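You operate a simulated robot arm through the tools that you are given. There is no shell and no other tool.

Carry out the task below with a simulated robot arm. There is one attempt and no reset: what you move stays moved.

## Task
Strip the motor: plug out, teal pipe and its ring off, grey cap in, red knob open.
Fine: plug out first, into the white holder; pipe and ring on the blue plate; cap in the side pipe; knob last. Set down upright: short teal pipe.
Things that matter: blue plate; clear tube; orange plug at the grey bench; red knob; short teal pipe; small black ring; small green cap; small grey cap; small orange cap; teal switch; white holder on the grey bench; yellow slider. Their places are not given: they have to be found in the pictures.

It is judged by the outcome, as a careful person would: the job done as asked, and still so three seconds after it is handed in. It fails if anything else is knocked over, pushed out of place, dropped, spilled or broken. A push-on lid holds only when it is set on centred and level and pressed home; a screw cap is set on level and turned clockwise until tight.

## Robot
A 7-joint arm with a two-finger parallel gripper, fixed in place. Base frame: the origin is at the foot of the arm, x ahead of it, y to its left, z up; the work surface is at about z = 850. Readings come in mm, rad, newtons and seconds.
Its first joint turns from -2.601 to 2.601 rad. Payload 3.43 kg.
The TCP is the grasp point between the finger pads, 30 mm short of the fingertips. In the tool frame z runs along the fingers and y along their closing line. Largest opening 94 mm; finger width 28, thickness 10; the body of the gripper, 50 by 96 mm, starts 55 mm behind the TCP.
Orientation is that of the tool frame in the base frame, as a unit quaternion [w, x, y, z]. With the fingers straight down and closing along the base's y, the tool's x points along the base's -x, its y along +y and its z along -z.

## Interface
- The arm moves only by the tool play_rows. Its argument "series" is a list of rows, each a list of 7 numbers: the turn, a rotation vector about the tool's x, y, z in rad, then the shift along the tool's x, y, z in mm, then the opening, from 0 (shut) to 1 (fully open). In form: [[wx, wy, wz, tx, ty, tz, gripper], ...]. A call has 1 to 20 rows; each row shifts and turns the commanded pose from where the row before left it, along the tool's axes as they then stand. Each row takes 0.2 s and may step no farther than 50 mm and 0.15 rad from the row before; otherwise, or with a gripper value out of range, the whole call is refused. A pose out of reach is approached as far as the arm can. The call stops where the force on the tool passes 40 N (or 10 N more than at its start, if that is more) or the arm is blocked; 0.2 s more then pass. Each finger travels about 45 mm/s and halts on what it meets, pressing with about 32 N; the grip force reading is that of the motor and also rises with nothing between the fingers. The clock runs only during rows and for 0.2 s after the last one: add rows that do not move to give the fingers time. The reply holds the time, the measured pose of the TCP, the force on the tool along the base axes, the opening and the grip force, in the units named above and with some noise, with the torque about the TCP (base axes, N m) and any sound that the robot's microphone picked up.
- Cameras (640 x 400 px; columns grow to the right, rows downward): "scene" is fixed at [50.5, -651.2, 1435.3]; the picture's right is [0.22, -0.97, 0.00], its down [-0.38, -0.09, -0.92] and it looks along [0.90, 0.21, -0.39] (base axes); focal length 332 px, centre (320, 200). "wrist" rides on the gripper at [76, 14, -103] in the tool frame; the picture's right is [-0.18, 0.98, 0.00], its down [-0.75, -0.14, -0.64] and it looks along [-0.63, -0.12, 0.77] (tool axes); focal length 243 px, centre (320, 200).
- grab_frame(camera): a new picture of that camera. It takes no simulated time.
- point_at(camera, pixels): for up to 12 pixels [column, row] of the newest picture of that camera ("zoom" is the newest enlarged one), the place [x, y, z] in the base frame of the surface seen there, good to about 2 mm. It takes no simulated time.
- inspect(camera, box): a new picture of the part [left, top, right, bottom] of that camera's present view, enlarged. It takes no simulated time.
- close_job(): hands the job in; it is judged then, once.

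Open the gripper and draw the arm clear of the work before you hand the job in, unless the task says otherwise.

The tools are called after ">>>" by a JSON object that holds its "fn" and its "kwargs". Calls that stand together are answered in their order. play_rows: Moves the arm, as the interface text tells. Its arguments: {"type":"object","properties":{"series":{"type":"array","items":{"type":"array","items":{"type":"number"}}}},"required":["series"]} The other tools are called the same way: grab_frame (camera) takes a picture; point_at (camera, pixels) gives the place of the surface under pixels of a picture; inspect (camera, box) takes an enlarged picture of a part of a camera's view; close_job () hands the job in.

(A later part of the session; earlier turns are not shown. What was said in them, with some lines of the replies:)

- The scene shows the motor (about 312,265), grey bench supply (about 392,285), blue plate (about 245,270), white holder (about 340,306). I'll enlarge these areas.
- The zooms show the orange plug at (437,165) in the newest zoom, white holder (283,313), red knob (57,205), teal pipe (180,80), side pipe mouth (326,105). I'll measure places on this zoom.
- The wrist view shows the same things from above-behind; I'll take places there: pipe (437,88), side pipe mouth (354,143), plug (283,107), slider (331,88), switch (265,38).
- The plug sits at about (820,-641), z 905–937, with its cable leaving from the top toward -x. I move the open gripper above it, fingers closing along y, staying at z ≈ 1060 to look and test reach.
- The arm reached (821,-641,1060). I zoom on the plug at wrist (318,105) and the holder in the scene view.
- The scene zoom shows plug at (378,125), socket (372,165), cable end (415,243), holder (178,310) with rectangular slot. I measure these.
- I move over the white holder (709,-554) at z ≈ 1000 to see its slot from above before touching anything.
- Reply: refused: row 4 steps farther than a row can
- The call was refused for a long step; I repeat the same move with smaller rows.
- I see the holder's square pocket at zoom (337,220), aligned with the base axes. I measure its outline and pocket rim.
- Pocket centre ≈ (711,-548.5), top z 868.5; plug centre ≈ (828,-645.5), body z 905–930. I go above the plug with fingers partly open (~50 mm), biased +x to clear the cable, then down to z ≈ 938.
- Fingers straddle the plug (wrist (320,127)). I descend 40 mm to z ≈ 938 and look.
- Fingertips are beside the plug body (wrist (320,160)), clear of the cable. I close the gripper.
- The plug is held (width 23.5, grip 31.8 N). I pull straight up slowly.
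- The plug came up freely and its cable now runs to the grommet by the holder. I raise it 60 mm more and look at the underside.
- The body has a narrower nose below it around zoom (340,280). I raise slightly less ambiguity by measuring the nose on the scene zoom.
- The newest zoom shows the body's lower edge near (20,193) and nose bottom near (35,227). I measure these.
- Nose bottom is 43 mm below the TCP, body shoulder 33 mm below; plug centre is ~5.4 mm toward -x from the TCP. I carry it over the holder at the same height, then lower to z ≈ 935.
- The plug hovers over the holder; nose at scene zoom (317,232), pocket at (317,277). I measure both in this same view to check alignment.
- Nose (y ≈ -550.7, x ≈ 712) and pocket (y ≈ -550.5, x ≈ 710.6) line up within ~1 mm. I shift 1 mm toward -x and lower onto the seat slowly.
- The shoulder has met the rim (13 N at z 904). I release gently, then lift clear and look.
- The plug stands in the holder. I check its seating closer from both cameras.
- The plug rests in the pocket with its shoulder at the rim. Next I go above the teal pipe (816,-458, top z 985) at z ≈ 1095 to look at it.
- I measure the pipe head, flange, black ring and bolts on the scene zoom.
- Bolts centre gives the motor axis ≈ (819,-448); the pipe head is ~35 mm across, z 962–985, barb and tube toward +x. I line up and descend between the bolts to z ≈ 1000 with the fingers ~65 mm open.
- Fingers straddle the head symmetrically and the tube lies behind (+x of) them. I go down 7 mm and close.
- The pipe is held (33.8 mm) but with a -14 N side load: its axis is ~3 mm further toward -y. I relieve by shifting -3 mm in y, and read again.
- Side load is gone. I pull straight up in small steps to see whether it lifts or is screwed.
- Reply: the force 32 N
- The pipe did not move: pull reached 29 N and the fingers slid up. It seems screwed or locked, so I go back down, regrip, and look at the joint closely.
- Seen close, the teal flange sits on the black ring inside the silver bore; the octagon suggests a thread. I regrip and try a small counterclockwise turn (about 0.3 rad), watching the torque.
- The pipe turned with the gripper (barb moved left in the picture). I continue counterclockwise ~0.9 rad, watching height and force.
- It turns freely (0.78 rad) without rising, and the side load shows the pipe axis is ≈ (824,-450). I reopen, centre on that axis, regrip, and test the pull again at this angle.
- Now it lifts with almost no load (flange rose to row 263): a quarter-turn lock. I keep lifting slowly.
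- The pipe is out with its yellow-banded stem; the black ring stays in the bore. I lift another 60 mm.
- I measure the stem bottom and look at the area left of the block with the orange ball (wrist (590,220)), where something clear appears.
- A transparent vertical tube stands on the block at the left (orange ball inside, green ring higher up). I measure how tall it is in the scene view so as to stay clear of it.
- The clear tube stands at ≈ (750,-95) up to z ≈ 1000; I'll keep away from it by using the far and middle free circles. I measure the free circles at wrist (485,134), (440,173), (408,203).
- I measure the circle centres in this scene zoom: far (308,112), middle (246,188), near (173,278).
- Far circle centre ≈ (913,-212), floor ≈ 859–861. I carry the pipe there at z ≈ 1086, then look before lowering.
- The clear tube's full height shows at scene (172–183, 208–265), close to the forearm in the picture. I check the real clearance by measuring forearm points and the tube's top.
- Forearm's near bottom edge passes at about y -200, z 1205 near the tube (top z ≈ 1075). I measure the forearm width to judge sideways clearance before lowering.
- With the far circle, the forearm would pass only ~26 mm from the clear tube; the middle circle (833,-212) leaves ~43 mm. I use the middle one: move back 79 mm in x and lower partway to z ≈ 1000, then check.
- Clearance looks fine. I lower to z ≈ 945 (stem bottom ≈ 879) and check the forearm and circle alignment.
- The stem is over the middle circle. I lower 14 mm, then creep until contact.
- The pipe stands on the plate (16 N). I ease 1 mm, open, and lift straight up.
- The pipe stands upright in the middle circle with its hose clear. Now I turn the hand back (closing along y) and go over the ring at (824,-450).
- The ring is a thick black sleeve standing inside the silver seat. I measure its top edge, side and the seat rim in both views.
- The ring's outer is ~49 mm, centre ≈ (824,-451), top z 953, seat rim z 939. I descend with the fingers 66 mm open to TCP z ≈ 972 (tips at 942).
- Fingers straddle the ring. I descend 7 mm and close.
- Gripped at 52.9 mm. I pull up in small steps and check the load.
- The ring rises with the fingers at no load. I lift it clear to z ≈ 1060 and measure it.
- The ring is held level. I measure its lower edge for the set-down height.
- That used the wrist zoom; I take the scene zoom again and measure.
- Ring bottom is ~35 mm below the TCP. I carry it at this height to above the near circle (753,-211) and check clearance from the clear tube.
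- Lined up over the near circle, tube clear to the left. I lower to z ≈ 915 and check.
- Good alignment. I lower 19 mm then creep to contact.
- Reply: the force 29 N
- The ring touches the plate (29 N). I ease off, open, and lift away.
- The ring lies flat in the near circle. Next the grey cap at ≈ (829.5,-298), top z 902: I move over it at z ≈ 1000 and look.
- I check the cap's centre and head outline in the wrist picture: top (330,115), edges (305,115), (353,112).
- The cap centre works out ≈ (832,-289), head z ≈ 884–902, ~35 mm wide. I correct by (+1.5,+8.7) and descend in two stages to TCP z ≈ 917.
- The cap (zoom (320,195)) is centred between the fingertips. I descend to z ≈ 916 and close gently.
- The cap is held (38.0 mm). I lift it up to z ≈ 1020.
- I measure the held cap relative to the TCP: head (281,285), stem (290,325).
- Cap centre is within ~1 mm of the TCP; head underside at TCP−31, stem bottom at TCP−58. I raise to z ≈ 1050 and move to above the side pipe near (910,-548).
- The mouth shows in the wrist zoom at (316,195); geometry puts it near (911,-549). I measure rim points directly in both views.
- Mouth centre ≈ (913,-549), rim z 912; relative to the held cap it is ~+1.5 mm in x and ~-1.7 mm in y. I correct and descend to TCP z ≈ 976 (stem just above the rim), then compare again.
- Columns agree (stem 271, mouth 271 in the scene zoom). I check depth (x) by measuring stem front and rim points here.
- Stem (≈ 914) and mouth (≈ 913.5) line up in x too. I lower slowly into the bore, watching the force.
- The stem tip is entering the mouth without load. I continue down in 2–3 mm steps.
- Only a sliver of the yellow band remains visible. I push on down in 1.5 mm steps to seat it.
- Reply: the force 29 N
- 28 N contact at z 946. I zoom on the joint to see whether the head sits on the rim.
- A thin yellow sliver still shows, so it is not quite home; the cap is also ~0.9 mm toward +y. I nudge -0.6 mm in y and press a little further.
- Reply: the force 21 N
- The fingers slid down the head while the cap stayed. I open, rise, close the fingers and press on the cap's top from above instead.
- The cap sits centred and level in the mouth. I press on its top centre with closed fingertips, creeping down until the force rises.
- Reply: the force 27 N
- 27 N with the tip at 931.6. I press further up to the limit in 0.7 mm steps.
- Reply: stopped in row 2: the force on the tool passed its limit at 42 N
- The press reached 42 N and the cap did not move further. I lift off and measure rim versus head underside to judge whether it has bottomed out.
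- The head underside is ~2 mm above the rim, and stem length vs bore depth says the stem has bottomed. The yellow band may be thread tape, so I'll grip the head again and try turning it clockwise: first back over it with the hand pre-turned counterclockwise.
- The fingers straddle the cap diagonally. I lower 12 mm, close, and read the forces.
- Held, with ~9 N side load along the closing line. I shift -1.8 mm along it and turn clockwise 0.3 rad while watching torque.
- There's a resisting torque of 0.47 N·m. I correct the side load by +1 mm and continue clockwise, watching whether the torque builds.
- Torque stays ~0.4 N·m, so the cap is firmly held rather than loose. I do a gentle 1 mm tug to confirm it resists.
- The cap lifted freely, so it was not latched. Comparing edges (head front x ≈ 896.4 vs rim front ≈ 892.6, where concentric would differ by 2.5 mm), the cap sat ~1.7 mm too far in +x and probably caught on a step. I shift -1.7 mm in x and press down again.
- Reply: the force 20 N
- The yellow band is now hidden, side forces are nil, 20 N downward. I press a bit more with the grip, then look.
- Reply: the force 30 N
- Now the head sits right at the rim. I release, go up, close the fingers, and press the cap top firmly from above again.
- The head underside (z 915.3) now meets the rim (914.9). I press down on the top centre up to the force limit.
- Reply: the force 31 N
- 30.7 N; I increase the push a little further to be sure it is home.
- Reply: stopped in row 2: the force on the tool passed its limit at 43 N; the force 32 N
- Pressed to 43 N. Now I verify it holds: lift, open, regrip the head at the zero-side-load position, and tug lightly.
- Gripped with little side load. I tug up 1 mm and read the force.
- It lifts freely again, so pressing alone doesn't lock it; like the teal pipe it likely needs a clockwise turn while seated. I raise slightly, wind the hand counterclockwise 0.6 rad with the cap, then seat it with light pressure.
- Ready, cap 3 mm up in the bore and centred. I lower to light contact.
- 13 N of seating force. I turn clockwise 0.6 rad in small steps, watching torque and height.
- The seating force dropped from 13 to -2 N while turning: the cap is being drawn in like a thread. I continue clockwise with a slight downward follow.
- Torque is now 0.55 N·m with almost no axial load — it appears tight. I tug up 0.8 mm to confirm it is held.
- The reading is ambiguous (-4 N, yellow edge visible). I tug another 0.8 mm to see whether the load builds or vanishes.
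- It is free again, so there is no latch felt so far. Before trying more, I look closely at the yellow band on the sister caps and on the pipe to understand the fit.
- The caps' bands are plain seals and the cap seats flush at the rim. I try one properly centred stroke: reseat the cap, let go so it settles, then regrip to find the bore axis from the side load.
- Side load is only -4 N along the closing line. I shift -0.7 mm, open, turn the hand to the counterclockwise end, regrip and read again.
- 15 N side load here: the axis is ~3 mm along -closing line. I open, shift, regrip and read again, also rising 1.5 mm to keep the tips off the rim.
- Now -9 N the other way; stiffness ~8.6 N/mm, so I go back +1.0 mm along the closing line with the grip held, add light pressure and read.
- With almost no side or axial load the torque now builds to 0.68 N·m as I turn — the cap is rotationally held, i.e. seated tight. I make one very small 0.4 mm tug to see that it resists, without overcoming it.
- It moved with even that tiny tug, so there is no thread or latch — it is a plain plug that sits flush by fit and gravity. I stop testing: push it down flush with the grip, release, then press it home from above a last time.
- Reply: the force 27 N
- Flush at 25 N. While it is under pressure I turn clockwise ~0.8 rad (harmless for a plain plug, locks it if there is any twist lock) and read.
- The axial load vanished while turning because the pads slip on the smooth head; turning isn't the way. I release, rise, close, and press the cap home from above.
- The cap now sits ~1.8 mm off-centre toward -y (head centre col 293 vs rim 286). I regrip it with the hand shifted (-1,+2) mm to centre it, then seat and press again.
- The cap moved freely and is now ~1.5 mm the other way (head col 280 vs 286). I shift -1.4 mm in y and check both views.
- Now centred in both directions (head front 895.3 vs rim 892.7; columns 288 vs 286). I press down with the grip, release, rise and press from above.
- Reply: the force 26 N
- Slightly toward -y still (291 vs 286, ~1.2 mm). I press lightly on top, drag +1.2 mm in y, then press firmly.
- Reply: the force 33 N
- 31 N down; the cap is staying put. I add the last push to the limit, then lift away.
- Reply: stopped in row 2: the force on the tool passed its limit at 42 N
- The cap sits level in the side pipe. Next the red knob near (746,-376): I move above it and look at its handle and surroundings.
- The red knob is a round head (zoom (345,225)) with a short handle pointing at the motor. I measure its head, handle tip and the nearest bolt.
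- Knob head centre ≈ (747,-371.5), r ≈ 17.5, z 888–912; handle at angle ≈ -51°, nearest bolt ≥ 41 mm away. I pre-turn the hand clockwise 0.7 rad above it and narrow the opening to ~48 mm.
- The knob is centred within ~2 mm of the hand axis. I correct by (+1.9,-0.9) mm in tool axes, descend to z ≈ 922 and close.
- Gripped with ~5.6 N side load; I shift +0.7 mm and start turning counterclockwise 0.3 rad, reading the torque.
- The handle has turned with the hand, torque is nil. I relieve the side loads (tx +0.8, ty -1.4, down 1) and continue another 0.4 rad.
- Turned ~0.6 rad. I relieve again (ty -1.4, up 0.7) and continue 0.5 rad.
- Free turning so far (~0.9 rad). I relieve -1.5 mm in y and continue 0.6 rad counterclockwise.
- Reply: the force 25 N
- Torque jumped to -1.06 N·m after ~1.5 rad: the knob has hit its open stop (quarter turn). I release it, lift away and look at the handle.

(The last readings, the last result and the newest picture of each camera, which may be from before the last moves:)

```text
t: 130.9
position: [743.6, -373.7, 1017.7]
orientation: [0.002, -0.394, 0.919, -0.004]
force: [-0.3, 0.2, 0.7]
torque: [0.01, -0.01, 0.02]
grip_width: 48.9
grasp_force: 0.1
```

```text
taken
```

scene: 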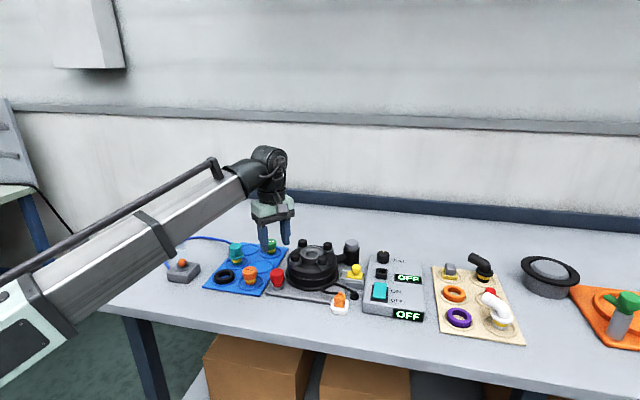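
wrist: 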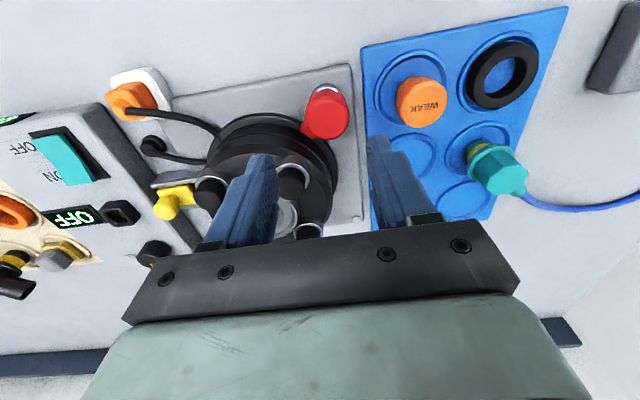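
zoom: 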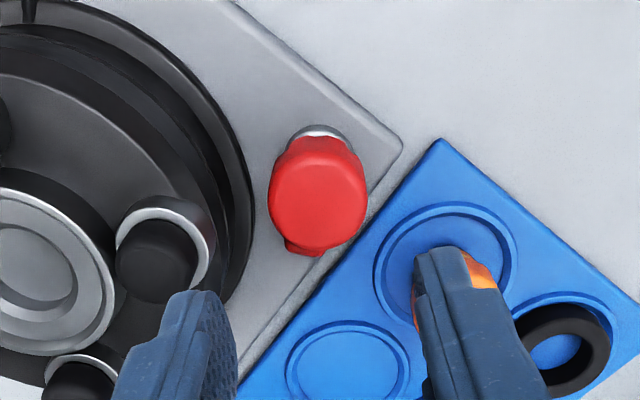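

The handle now points away from the motor (a quarter turn from before). I check every item closely before finishing: cap, plug, pipe and ring.

>>> {"fn": "inspect", "kwargs": {"camera": "scene", "box": [325, 225, 395, 320]}}

>>> {"fn": "inspect", "kwargs": {"camera": "scene", "box": [160, 220, 300, 305]}}

>>> {"fn": "inspect", "kwargs": {"camera": "scene", "box": [337, 230, 373, 270]}}

>>> {"fn": "point_at", "kwargs": {"camera": "zoom", "pixels": [[270, 110], [330, 90], [390, 115], [330, 140], [325, 225], [325, 238], [240, 190], [400, 195], [260, 180], [385, 180]]}}

```text
4.21 times, centred on (360, 272) of scene
```

zoom: 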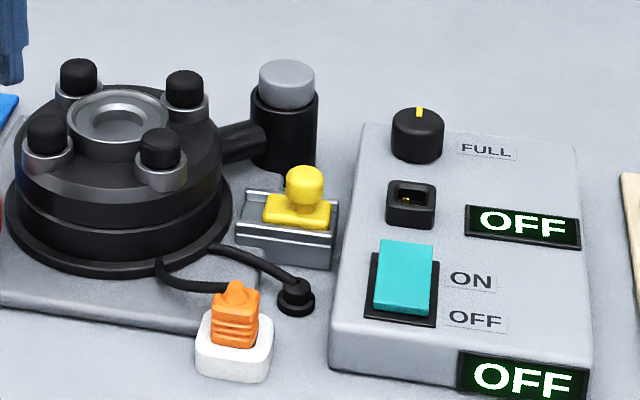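

```text
4.57 times, centred on (230, 262) of scene
```

zoom: 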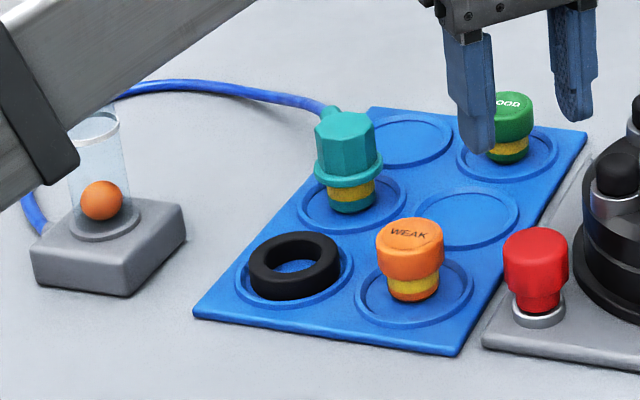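

```text
10.00 times, centred on (355, 250) of scene
```

zoom: 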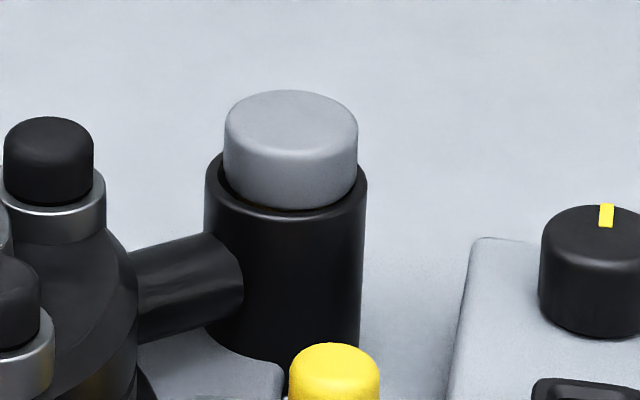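

```text
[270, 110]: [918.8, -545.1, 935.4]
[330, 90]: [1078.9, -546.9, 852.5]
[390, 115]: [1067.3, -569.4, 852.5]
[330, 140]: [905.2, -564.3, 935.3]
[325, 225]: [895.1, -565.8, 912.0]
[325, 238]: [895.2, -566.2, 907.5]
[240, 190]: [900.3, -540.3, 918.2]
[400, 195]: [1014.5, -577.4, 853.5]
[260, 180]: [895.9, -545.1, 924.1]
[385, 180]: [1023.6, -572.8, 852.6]
```

All items are in place: plug in holder, pipe upright and ring on the plate, cap level in the side pipe, knob turned to its stop. I raise the open hand well clear.

>>> {"fn": "play_rows", "kwargs": {"series": [[0, 0, 0, 0, 0, -45, 0.8], [0, 0, 0, 0, 0, -45, 1], [0, 0, 0, 0, 0, -45, 1], [0, 0, 0, 0, 0, 0, 1], [0, 0, 0, 0, 0, 0, 1], [0, 0, 0, 0, 0, 0, 1], [0, 0, 0, 0, 0, 0, 1], [0, 0, 0, 0, 0, 0, 1]]}}

>>> {"fn": "grab_frame", "kwargs": {"camera": "wrist"}}

>>> {"fn": "inspect", "kwargs": {"camera": "scene", "box": [160, 210, 440, 340]}}

```text
t: 132.7
position: [743.5, -373.1, 1153.5]
orientation: [0.003, -0.394, 0.919, -0.004]
force: [-0.6, -0.1, -0.1]
torque: [0.0, -0.01, 0.0]
grip_width: 94.4
grasp_force: 0.1
```

```text
taken
```

wrist: 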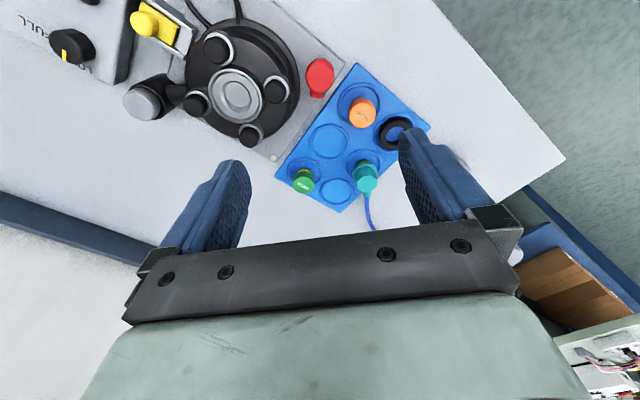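

```text
2.29 times, centred on (300, 275) of scene
```

zoom: 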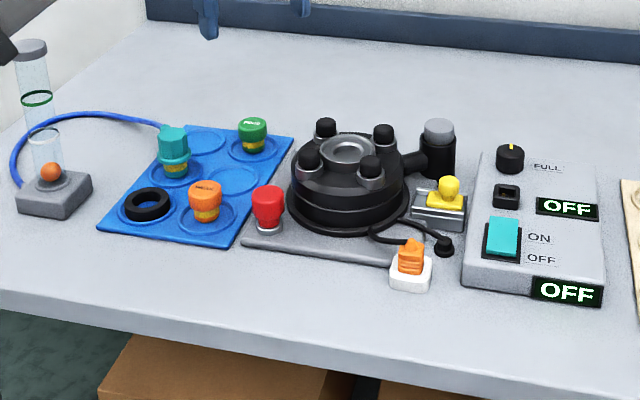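

The overview shows everything in its asked place with the arm clear and nothing disturbed. I hand the job in.

>>> {"fn": "close_job", "kwargs": {}}

```text
The job is handed in.
```

I did all five steps in the order you gave and handed the job in. The one weak point is the grey cap, which isn't locked in the side pipe.

- **Plug:** it came out first and stands in the white holder, turned slightly but seated.
- **Teal pipe:** it had to be turned counterclockwise before it would lift. It stands upright in the middle free circle of the blue plate, with its hose still attached and clear.
- **Ring:** it lies flat in the near circle of the blue plate.
- **Grey cap:** it sits level in the side pipe, about 1 mm off centre. I pressed it down with about 42 N several times, and it won't go deeper. In my tests it lifted out with a light pull, and turning it clockwise didn't lock it. After the last press I didn't pull on it again.
- **Red knob:** I turned it last, counterclockwise about a quarter turn until it hit a stop. I took counterclockwise as open, because the knob has no markings.

In the last pictures nothing else had moved, and the arm was clear with the gripper open.
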